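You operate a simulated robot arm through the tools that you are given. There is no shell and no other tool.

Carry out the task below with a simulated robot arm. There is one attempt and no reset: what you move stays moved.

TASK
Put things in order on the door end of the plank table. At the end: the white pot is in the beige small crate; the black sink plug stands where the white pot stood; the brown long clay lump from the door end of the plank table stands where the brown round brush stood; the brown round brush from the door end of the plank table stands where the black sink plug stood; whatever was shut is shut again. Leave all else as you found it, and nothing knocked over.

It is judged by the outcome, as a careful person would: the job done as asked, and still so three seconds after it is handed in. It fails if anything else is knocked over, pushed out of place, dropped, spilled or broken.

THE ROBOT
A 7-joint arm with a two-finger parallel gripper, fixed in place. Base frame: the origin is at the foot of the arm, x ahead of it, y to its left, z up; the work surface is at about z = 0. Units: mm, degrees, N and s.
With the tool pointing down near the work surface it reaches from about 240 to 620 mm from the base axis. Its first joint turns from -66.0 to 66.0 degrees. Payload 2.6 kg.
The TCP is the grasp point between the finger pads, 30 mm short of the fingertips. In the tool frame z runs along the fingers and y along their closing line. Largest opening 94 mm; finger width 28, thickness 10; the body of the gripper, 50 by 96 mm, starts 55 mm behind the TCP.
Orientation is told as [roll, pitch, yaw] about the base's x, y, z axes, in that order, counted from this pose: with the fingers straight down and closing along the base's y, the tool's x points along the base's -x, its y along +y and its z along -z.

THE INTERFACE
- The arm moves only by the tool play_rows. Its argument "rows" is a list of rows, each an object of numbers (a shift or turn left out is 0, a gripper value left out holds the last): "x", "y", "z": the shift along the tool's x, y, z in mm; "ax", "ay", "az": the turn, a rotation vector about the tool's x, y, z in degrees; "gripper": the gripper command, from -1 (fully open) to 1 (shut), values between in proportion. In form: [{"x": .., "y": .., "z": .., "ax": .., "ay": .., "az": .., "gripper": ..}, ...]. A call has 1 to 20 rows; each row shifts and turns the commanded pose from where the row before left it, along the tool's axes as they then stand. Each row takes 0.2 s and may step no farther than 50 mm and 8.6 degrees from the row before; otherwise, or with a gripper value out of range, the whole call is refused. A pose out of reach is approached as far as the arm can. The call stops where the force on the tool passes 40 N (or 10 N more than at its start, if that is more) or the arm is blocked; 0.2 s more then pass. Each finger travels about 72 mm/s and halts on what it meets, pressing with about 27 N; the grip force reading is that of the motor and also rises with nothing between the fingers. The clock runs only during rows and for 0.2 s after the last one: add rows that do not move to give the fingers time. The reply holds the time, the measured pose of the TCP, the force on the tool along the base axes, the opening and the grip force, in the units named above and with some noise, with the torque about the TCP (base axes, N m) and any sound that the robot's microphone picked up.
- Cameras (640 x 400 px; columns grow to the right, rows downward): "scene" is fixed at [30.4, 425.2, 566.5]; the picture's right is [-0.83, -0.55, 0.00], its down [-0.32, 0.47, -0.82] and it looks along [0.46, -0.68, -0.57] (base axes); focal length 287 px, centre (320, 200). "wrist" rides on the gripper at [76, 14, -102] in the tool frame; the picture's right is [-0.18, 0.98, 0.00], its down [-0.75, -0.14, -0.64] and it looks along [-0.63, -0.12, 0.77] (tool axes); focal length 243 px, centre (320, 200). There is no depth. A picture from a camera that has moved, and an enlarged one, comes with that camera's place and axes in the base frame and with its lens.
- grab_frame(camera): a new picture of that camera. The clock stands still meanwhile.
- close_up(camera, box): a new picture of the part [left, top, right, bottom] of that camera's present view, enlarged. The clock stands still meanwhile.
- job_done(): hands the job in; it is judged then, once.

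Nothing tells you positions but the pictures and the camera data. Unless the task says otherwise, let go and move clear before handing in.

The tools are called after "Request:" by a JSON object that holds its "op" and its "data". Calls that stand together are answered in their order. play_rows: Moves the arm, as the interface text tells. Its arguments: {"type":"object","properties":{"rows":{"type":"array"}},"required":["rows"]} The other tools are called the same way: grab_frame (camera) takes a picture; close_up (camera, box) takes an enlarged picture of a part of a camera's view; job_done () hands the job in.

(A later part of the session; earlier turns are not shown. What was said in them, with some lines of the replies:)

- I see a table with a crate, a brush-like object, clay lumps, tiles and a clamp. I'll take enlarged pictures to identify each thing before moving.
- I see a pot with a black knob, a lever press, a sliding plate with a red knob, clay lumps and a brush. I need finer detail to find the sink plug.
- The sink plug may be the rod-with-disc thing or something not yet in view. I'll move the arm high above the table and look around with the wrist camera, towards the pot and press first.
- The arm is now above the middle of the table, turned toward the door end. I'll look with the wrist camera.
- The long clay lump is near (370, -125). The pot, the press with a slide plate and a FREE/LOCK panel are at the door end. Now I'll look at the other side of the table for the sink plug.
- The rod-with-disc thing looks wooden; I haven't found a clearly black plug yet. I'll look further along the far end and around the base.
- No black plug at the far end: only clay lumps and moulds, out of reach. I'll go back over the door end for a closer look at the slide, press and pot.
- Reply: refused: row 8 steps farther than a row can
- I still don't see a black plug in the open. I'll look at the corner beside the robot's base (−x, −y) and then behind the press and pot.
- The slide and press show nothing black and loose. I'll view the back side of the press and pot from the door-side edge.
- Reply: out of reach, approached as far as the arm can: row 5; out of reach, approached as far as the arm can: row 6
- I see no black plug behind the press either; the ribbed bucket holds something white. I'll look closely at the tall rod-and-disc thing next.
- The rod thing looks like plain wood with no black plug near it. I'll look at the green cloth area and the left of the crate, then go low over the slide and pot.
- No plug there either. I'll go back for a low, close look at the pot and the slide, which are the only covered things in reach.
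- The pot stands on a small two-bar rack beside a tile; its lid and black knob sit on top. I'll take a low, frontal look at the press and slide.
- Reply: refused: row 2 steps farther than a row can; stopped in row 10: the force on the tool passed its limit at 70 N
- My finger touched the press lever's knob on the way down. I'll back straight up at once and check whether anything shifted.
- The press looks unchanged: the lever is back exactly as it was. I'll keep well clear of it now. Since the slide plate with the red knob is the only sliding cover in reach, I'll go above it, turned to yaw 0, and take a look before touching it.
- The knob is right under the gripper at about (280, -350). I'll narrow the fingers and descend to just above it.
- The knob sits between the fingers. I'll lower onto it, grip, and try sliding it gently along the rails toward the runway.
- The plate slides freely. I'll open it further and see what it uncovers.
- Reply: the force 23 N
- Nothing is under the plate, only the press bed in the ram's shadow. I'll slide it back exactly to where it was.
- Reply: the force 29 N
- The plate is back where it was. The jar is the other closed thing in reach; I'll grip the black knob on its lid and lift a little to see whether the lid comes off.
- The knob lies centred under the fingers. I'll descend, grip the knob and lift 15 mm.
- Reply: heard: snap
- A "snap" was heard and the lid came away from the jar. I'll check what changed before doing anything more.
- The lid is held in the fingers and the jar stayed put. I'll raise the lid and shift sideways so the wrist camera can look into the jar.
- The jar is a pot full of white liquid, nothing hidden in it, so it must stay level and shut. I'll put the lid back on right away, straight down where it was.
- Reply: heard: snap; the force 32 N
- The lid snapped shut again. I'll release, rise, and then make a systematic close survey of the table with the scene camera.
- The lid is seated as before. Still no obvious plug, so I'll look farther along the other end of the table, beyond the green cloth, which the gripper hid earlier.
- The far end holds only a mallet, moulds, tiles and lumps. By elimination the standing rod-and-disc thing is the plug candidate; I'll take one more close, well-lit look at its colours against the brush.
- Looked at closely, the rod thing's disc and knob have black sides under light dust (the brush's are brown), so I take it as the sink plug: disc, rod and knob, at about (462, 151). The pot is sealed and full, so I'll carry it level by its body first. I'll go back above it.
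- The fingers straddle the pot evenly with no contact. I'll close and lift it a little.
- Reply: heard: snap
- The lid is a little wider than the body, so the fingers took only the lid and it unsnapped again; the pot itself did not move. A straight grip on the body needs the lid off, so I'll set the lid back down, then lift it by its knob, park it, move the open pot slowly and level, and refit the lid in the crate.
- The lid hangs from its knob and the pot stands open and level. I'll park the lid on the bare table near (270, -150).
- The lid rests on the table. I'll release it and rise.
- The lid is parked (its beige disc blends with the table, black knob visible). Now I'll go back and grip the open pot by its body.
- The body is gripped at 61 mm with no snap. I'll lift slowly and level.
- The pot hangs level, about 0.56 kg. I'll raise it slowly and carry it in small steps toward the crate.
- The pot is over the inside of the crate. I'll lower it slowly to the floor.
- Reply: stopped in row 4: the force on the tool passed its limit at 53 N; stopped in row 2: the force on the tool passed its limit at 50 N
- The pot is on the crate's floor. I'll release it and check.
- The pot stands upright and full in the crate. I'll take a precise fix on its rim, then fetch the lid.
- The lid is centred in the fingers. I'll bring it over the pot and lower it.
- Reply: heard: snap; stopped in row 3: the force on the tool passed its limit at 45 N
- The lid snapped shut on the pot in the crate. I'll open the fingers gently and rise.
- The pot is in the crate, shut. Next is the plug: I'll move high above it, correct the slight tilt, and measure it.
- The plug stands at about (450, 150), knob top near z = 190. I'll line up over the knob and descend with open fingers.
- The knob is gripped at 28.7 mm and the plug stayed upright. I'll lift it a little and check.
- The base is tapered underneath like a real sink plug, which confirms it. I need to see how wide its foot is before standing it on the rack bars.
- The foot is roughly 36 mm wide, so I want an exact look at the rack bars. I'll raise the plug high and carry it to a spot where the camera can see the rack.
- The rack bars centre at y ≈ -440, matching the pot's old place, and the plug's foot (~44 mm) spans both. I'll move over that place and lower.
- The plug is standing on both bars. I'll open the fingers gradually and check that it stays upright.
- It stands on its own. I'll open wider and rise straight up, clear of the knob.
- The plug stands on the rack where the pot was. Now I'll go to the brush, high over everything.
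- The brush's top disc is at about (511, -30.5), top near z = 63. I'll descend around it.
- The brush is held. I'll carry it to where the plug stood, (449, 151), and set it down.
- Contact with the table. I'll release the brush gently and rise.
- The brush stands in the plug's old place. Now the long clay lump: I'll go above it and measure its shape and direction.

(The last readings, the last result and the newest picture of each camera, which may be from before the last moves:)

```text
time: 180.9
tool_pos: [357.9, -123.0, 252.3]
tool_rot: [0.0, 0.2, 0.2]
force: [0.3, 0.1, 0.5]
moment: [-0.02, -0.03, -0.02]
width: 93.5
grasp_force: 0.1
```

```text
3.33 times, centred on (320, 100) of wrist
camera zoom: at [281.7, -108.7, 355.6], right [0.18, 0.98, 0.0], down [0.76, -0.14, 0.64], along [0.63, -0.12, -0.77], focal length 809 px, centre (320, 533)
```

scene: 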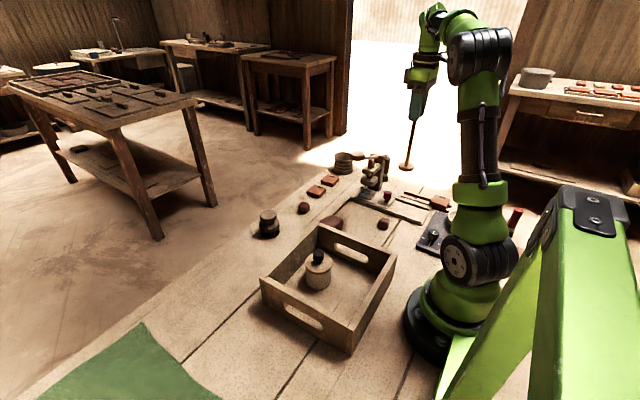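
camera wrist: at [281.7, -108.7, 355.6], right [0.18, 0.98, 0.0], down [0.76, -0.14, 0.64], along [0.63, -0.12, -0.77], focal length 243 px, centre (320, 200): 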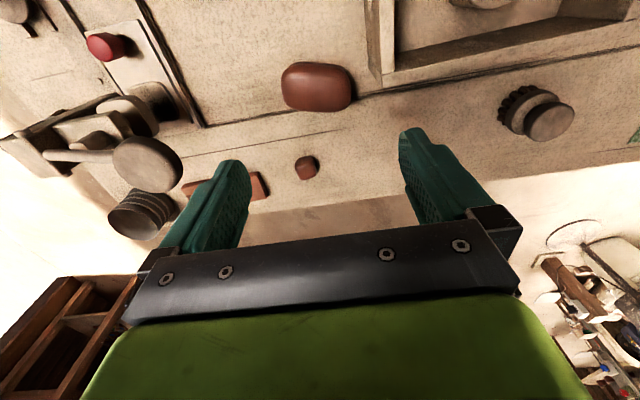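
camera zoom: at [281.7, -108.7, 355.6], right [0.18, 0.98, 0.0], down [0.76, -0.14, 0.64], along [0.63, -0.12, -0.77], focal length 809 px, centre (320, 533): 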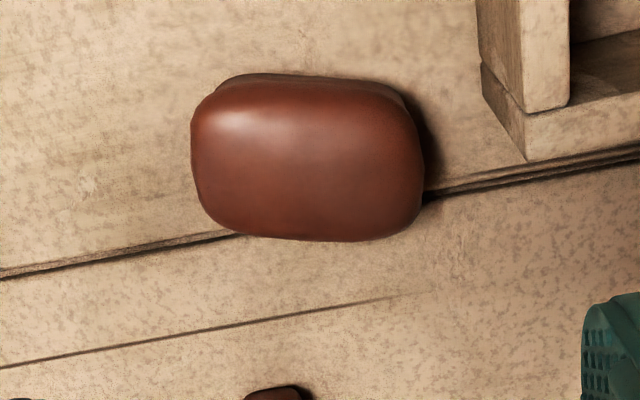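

The lump is about 89 × 53 mm, centred near (368, -130), its long axis about 17° off the y axis. I'll turn the gripper to close across its width and look again.

Request:
{"op": "play_rows", "data": {"rows": [{"az": -8.04}, {"az": -8.04}, {"az": -8.04}, {"az": -8.04}, {"az": -8.04}, {"az": -8.04}, {"az": -8.04}, {"az": -8.04}, {"az": -8.04}, {}]}}

Request:
{"op": "grab_frame", "data": {"camera": "wrist"}}

Request:
{"op": "close_up", "data": {"camera": "wrist", "box": [240, 20, 400, 160]}}

Request:
{"op": "close_up", "data": {"camera": "scene", "box": [290, 170, 370, 240]}}

```text
time: 183.1
tool_pos: [356.3, -122.8, 250.0]
tool_rot: [0.1, 0.1, 72.5]
force: [0.1, 0.3, -0.8]
moment: [0.01, 0.01, 0.02]
width: 93.9
grasp_force: 0.0
```

```text
taken
camera wrist: at [321.7, -191.2, 354.9], right [-0.88, 0.47, 0.0], down [0.36, 0.68, 0.64], along [0.3, 0.57, -0.77], focal length 243 px, centre (320, 200)
```

wrist: 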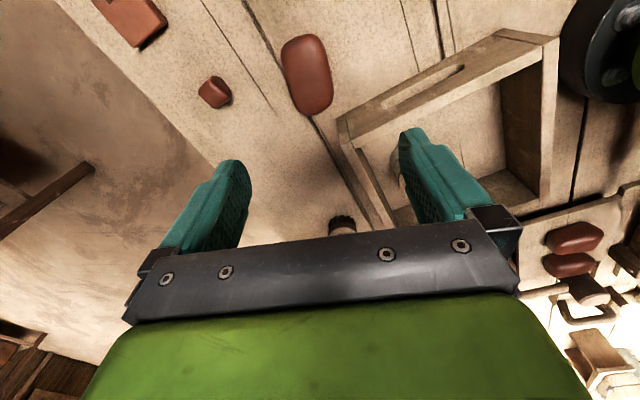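

```text
2.86 times, centred on (320, 90) of wrist
camera zoom: at [321.7, -191.2, 354.9], right [-0.88, 0.47, 0.0], down [0.36, 0.68, 0.64], along [0.3, 0.57, -0.77], focal length 693 px, centre (320, 514)
```

zoom: 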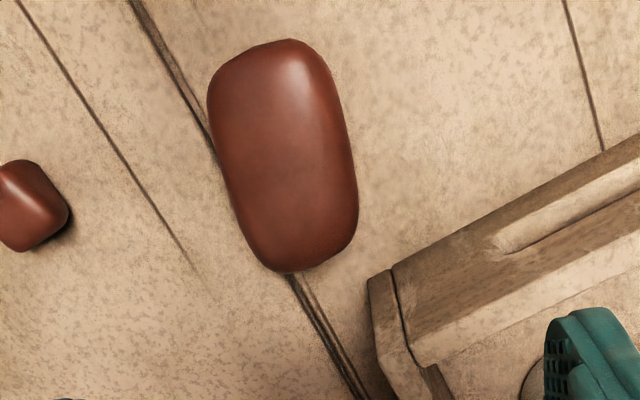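

```text
5.71 times, centred on (330, 205) of scene
camera zoom: at [30.4, 425.2, 566.5], right [-0.83, -0.55, 0.0], down [-0.32, 0.47, -0.82], along [0.46, -0.68, -0.57], focal length 1641 px, centre (263, 171)
```

zoom: 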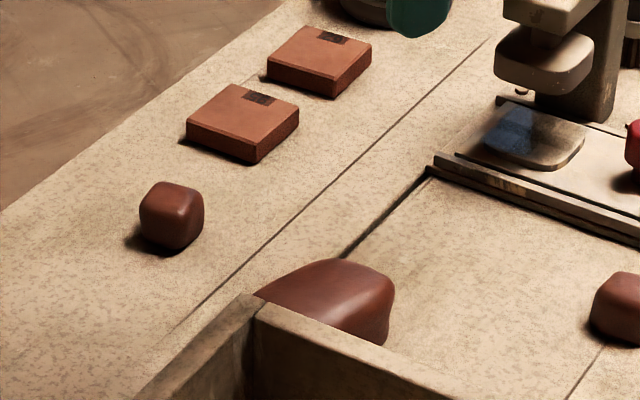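

The gripper is aligned with the lump. I'll shift over its centre and descend partway.

Request:
{"op": "play_rows", "data": {"rows": [{"x": 2.9, "y": -14.8}, {"z": 40}, {"z": 40}, {"z": 40}, {"z": 30}, {}]}}

Request:
{"op": "grab_frame", "data": {"camera": "wrist"}}

Request:
{"op": "close_up", "data": {"camera": "scene", "box": [280, 140, 400, 260]}}

```text
time: 184.5
tool_pos: [372.0, -128.5, 102.7]
tool_rot: [0.2, 0.1, 72.4]
force: [0.5, -0.2, -0.2]
moment: [-0.04, -0.02, 0.0]
width: 94.1
grasp_force: 0.0
```

```text
taken
camera wrist: at [336.4, -197.0, 205.2], right [-0.88, 0.47, 0.0], down [0.36, 0.68, 0.64], along [0.3, 0.57, -0.77], focal length 243 px, centre (320, 200)
```

wrist: 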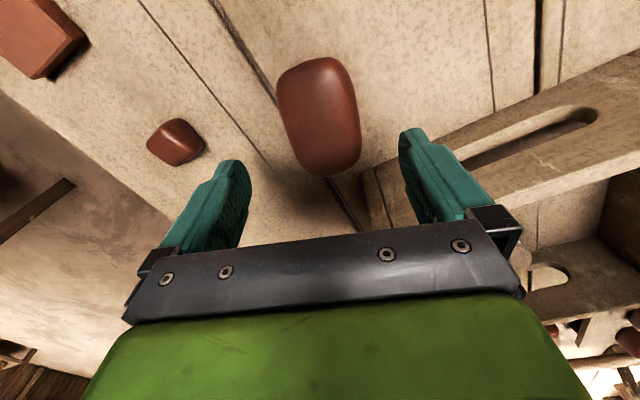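

```text
3.33 times, centred on (340, 200) of scene
camera zoom: at [30.4, 425.2, 566.5], right [-0.83, -0.55, 0.0], down [-0.32, 0.47, -0.82], along [0.46, -0.68, -0.57], focal length 957 px, centre (253, 200)
```

zoom: 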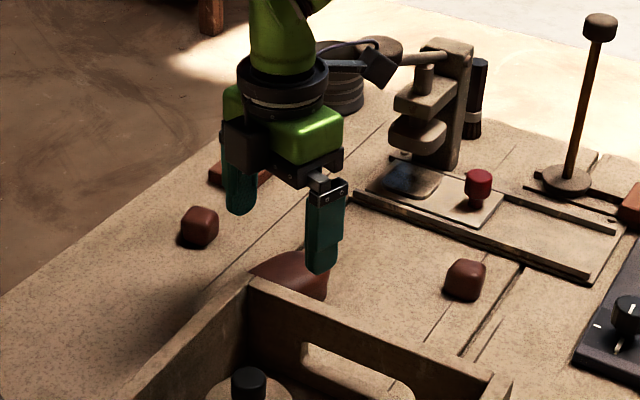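

The lever knob sits near (352, -254, 186), so the wrist camera passes about 10–20 mm from it on a straight descent. I'll go down in steps and check.

Request:
{"op": "play_rows", "data": {"rows": [{"z": 15}, {"z": 15}, {}]}}

Request:
{"op": "close_up", "data": {"camera": "scene", "box": [300, 130, 420, 250]}}

Request:
{"op": "grab_frame", "data": {"camera": "wrist"}}

```text
time: 185.3
tool_pos: [371.9, -128.9, 70.9]
tool_rot: [0.1, 0.1, 72.4]
force: [0.2, -0.5, 0.7]
moment: [-0.01, 0.04, 0.0]
width: 94.2
grasp_force: 0.0
```

```text
3.33 times, centred on (360, 190) of scene
camera zoom: at [30.4, 425.2, 566.5], right [-0.83, -0.55, 0.0], down [-0.32, 0.47, -0.82], along [0.46, -0.68, -0.57], focal length 957 px, centre (187, 233)
```

zoom: 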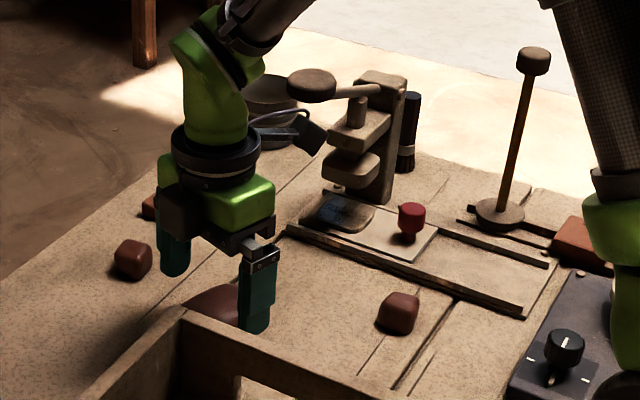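

```text
taken
camera wrist: at [335.5, -196.6, 174.5], right [-0.88, 0.47, 0.0], down [0.36, 0.68, 0.64], along [0.3, 0.57, -0.77], focal length 243 px, centre (320, 200)
```

wrist: 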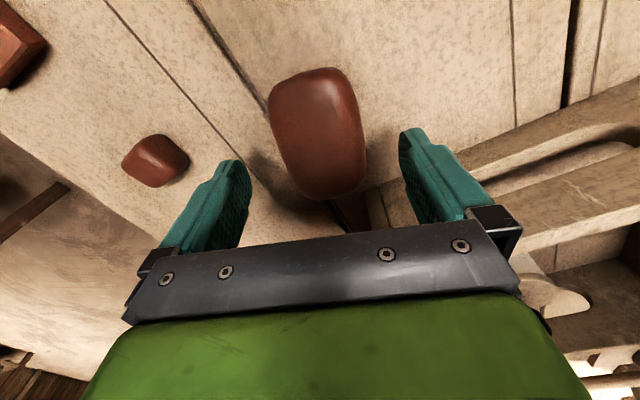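

Request:
{"op": "play_rows", "data": {"rows": [{"z": 12}, {"z": 12}, {"z": 8}, {}]}}

Request:
{"op": "grab_frame", "data": {"camera": "wrist"}}

Request:
{"op": "close_up", "data": {"camera": "scene", "box": [290, 150, 380, 250]}}

```text
time: 186.3
tool_pos: [370.1, -129.3, 40.2]
tool_rot: [0.1, 0.0, 72.6]
force: [-0.1, -0.4, 0.2]
moment: [0.02, -0.01, -0.02]
width: 94.0
grasp_force: 0.1
```

```text
taken
camera wrist: at [334.9, -197.2, 143.7], right [-0.88, 0.47, 0.0], down [0.36, 0.68, 0.64], along [0.3, 0.57, -0.77], focal length 243 px, centre (320, 200)
```

wrist: 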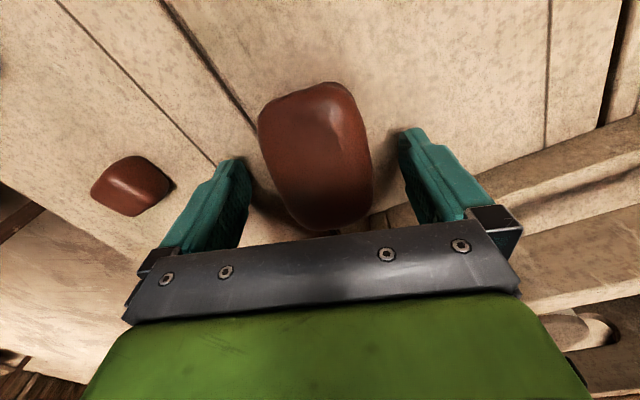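

```text
4.00 times, centred on (335, 200) of scene
camera zoom: at [30.4, 425.2, 566.5], right [-0.83, -0.55, 0.0], down [-0.32, 0.47, -0.82], along [0.46, -0.68, -0.57], focal length 1149 px, centre (260, 200)
```

zoom: 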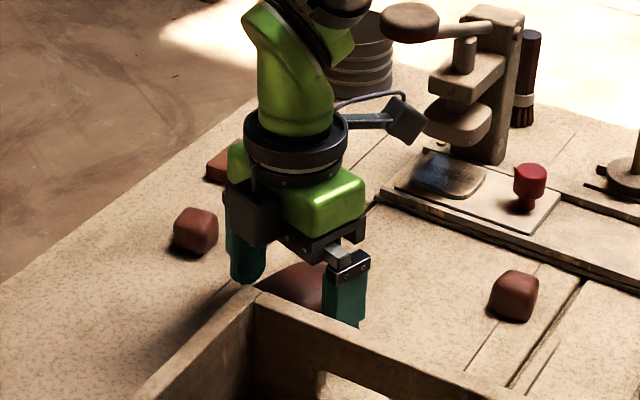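

Request:
{"op": "play_rows", "data": {"rows": [{"gripper": -0.6}, {"gripper": -0.35}, {"gripper": -0.2}, {"gripper": -0.1}, {"gripper": 0.2}, {"gripper": 1}, {}]}}

Request:
{"op": "play_rows", "data": {"rows": [{"z": -2}, {"z": -4}, {"z": -8}, {"z": -10}, {}]}}

Request:
{"op": "close_up", "data": {"camera": "scene", "box": [290, 150, 380, 250]}}

Request:
{"op": "grab_frame", "data": {"camera": "wrist"}}

```text
time: 187.9
tool_pos: [371.1, -128.6, 40.7]
tool_rot: [0.2, 0.0, 72.5]
force: [-1.6, -0.8, 0.5]
moment: [-0.03, 0.01, -0.01]
width: 57.0
grasp_force: 26.9
```

```text
time: 189.1
tool_pos: [370.7, -130.2, 62.8]
tool_rot: [0.0, 0.1, 72.5]
force: [0.4, -1.1, -3.4]
moment: [-0.01, 0.01, 0.02]
width: 56.7
grasp_force: 27.2
```

```text
4.00 times, centred on (335, 200) of scene
camera zoom: at [30.5, 425.2, 566.5], right [-0.83, -0.55, 0.0], down [-0.32, 0.47, -0.82], along [0.46, -0.68, -0.57], focal length 1149 px, centre (260, 200)
```

zoom: 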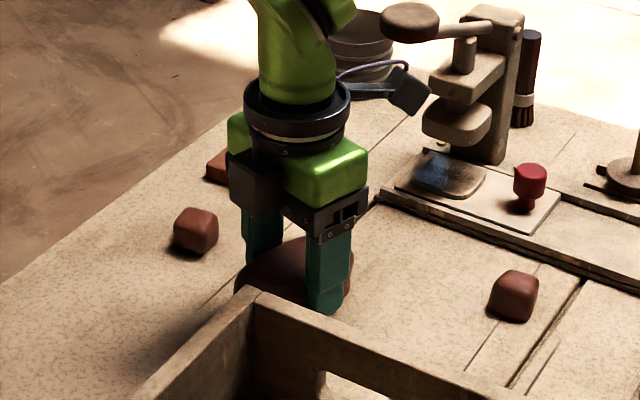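

```text
taken
camera wrist: at [334.8, -197.9, 167.1], right [-0.88, 0.47, 0.0], down [0.36, 0.68, 0.64], along [0.3, 0.57, -0.77], focal length 243 px, centre (320, 200)
```

wrist: 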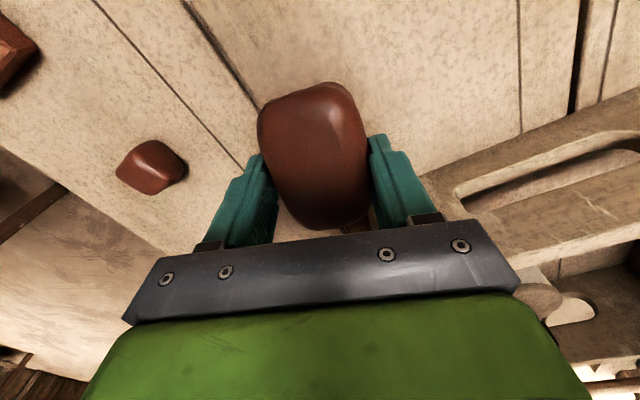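

The lump is held securely. I'll raise it straight up past the crate's wall height, then carry it to the brush's old place.

Request:
{"op": "play_rows", "data": {"rows": [{"z": -20}, {"z": -25}, {"z": -25}, {"z": -20}, {}, {"x": -12, "y": -8.5}, {"x": -23.4, "y": -17}, {"x": -23.4, "y": -17}, {"x": -23.4, "y": -17}, {"x": -23.4, "y": -17}, {"x": -23.4, "y": -17}, {"x": -11.7, "y": -8.2}, {}]}}

Request:
{"op": "close_up", "data": {"camera": "scene", "box": [200, 140, 360, 290]}}

Request:
{"op": "grab_frame", "data": {"camera": "wrist"}}

```text
time: 191.9
tool_pos: [509.7, -26.9, 152.8]
tool_rot: [0.1, 0.0, 72.4]
force: [0.2, 0.1, -2.7]
moment: [0.02, 0.01, -0.01]
width: 56.5
grasp_force: 26.7
```

```text
2.67 times, centred on (280, 215) of scene
camera zoom: at [30.5, 425.2, 566.5], right [-0.83, -0.55, 0.0], down [-0.32, 0.47, -0.82], along [0.46, -0.68, -0.57], focal length 766 px, centre (427, 160)
```

zoom: 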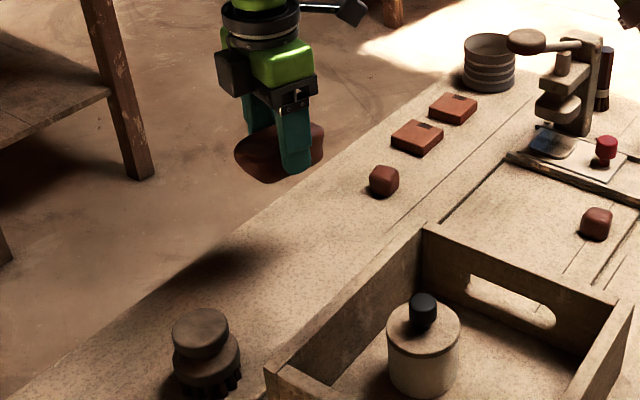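

```text
taken
camera wrist: at [474.5, -95.3, 256.7], right [-0.88, 0.47, 0.0], down [0.36, 0.68, 0.64], along [0.3, 0.57, -0.77], focal length 243 px, centre (320, 200)
```

wrist: 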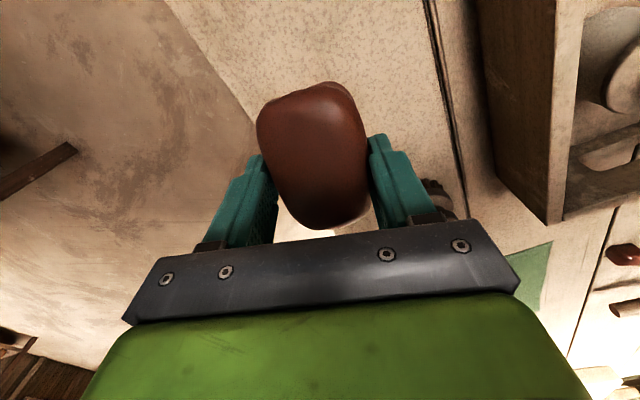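

Request:
{"op": "play_rows", "data": {"rows": [{"z": 25}, {"z": 30}, {"z": 25}, {"z": 15}, {"z": 8}, {}]}}

Request:
{"op": "close_up", "data": {"camera": "scene", "box": [220, 170, 330, 270]}}

Request:
{"op": "grab_frame", "data": {"camera": "wrist"}}

```text
time: 193.3
tool_pos: [509.0, -25.8, 50.7]
tool_rot: [0.2, -0.1, 72.5]
force: [1.4, -0.2, -3.8]
moment: [0.02, 0.0, 0.02]
width: 56.7
grasp_force: 26.8
```

```text
4.00 times, centred on (275, 220) of scene
camera zoom: at [30.5, 425.2, 566.5], right [-0.83, -0.55, 0.0], down [-0.32, 0.47, -0.82], along [0.46, -0.68, -0.57], focal length 1149 px, centre (500, 120)
```

zoom: 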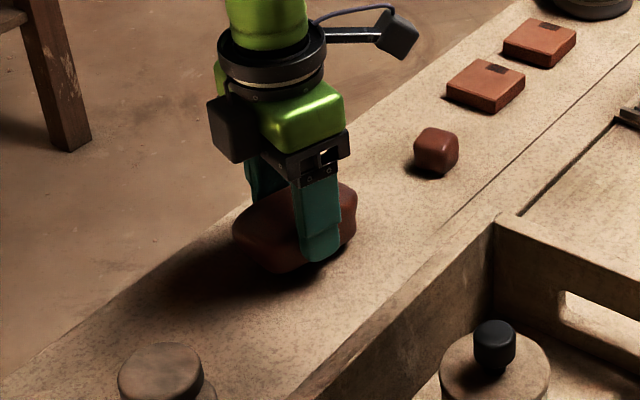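

```text
taken
camera wrist: at [473.3, -94.7, 153.6], right [-0.88, 0.47, 0.0], down [0.36, 0.68, 0.64], along [0.3, 0.57, -0.77], focal length 243 px, centre (320, 200)
```

wrist: 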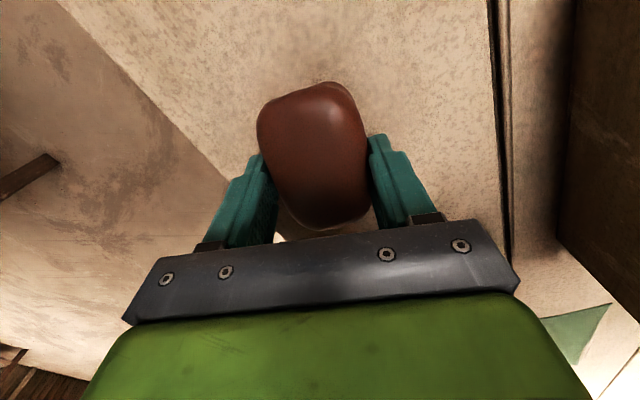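

Request:
{"op": "play_rows", "data": {"rows": [{"z": 4}, {"z": 3}, {"z": 1.5}, {}]}}

Request:
{"op": "play_rows", "data": {"rows": [{"z": 1}, {"z": 1}, {}]}}

```text
time: 194.3
tool_pos: [510.6, -25.8, 40.5]
tool_rot: [0.1, 0.0, 72.5]
force: [-0.4, 0.2, -4.1]
moment: [-0.01, 0.01, 0.0]
width: 56.9
grasp_force: 26.5
```

```text
time: 195.1
tool_pos: [509.2, -25.8, 40.5]
tool_rot: [0.0, 0.0, 72.5]
force: [-7.7, 0.5, 13.8]
moment: [-0.31, 0.0, -0.13]
width: 56.7
grasp_force: 27.1
```

The lump touches the table. I'll release it and rise straight up.

Request:
{"op": "play_rows", "data": {"rows": [{"z": -0.5}, {"gripper": -0.25}, {"gripper": -0.4}, {"gripper": -0.7}, {"gripper": -1}, {}, {"z": -15}, {"z": -30}, {"z": -40}, {"z": -40}, {"z": -40}]}}

Request:
{"op": "grab_frame", "data": {"camera": "wrist"}}

Request:
{"op": "grab_frame", "data": {"camera": "scene"}}

Request:
{"op": "close_up", "data": {"camera": "scene", "box": [200, 150, 460, 320]}}

```text
time: 197.5
tool_pos: [511.6, -24.2, 205.2]
tool_rot: [0.1, 0.0, 72.5]
force: [0.7, 0.1, -0.6]
moment: [-0.02, 0.02, -0.04]
width: 94.1
grasp_force: 0.0
```

```text
taken
camera wrist: at [474.6, -92.5, 309.0], right [-0.88, 0.47, 0.0], down [0.36, 0.68, 0.64], along [0.3, 0.57, -0.77], focal length 243 px, centre (320, 200)
```

wrist: 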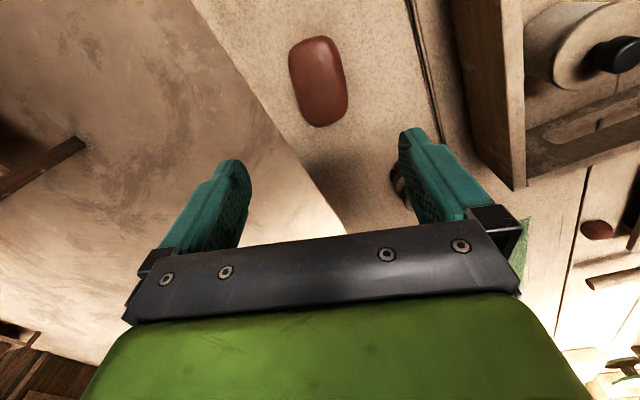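

```text
taken
```

scene: 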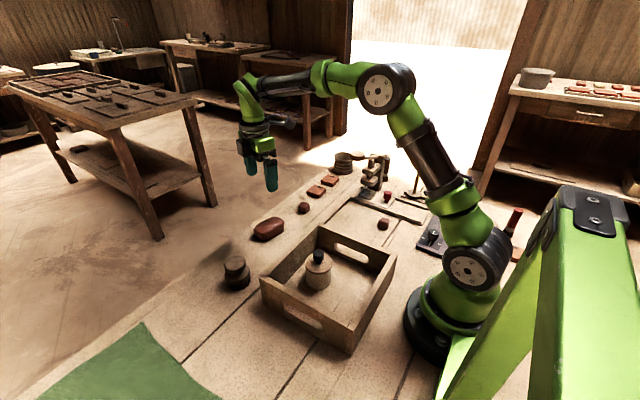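

```text
2.35 times, centred on (330, 235) of scene
camera zoom: at [30.4, 425.2, 566.5], right [-0.83, -0.55, 0.0], down [-0.32, 0.47, -0.82], along [0.46, -0.68, -0.57], focal length 676 px, centre (296, 118)
```

zoom: 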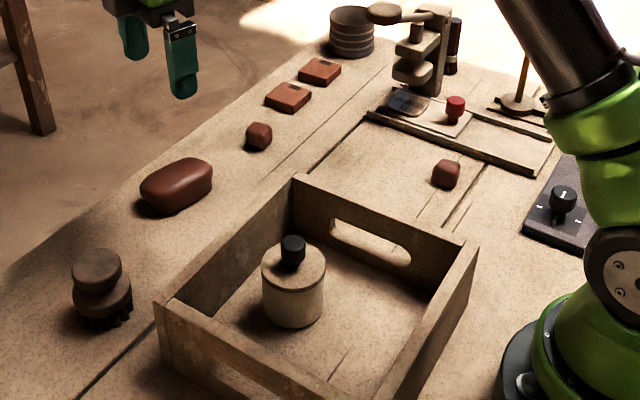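

All four things are in place. I'll move the arm up and clear, back near its starting pose, then check everything one last time.

Request:
{"op": "play_rows", "data": {"rows": [{"z": -30}, {"z": -30}, {"z": -30}, {"z": -20}, {"az": 8.05}, {"az": 8.05}, {"az": 8.05}, {"az": 8.05}, {"az": 8.05}, {"az": 8.05}, {"az": 8.05}, {"az": 8.05}, {"az": 8.05}, {"x": 30, "y": -20}, {"x": 30, "y": -20}, {"x": 30, "y": -20}, {"x": 20, "y": -20}, {}]}}

Request:
{"op": "grab_frame", "data": {"camera": "wrist"}}

Request:
{"op": "close_up", "data": {"camera": "scene", "box": [280, 120, 480, 245]}}

Request:
{"op": "close_up", "data": {"camera": "scene", "box": [200, 180, 440, 330]}}

```text
time: 201.3
tool_pos: [400.8, -108.1, 316.0]
tool_rot: [0.0, 0.1, 0.2]
force: [0.2, -1.1, -0.4]
moment: [-0.01, -0.02, -0.01]
width: 94.1
grasp_force: 0.0
```

```text
taken
camera wrist: at [325.3, -93.3, 419.7], right [0.18, 0.98, 0.0], down [0.75, -0.14, 0.64], along [0.63, -0.12, -0.77], focal length 243 px, centre (320, 200)
```

wrist: 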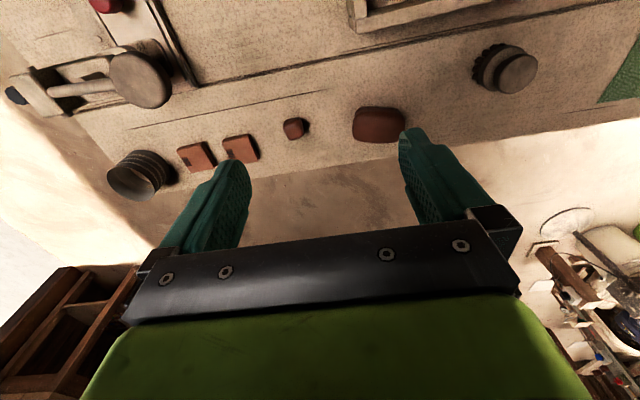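

```text
3.20 times, centred on (380, 182) of scene
camera zoom: at [30.4, 425.2, 566.5], right [-0.83, -0.55, 0.0], down [-0.32, 0.47, -0.82], along [0.46, -0.68, -0.57], focal length 919 px, centre (128, 256)
```

zoom: 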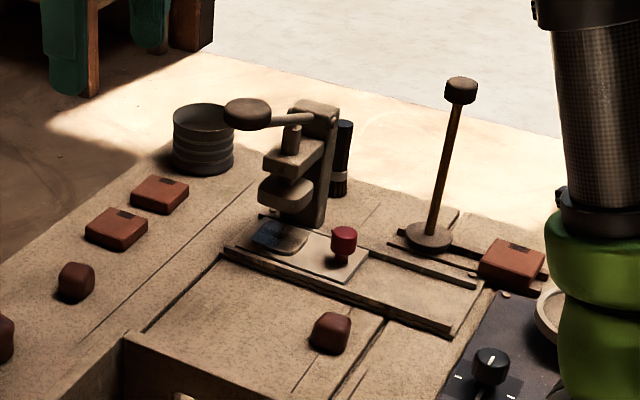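

```text
2.67 times, centred on (320, 255) of scene
camera zoom: at [30.4, 425.2, 566.5], right [-0.83, -0.55, 0.0], down [-0.32, 0.47, -0.82], along [0.46, -0.68, -0.57], focal length 766 px, centre (320, 53)
```

zoom: 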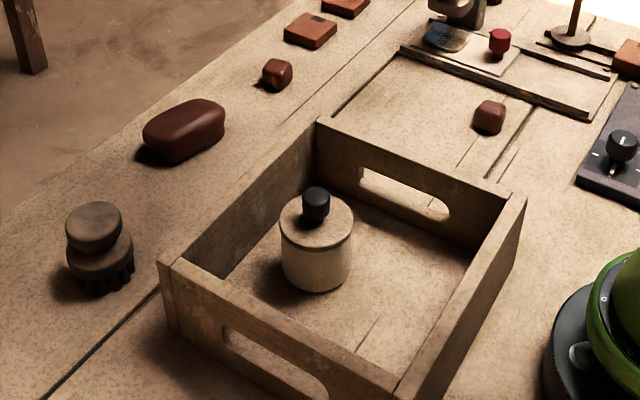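

The scene is as asked. The shut white pot is in the crate, and the plug stands upright on the rack where the pot was. The brush is in the plug's old place and the long lump in the brush's. The press slide, tiles, small lumps and crate look unmoved, and the gripper is empty and clear, so I'm handing in.

Request:
{"op": "job_done", "data": {}}

```text
The job is handed in.
```

The job is handed in, and in the last pictures everything was where you asked for it:

- **White pot:** it is in the beige crate with its lid on. I had to take the lid off and move the pot open because the lid is wider than the body. It is full of white liquid, and I saw no spill. The lid snapped shut again once the pot was in the crate.
- **Black sink plug:** it stands upright on the two-bar rack where the pot stood. No object was plainly a black plug. I chose the tall piece with a disc, rod and knob because its disc tapers underneath like a plug and its sides look black. If that was the wrong object, the plug and brush steps are both wrong.
- **Brown round brush:** it stands where the plug stood.
- **Brown long clay lump:** it lies where the brush stood.

While searching for the plug I did three things you did not ask for:

- **Press lever:** I bumped its knob with the gripper (about 70 N). It looked the same afterwards.
- **Press plate:** I slid the plate with the red knob open and put it back where it was.
- **Pot lid:** I lifted it once to look inside and snapped it shut again.

The crate, tiles, small lumps and press look unmoved in the final pictures, and the gripper is empty and clear.
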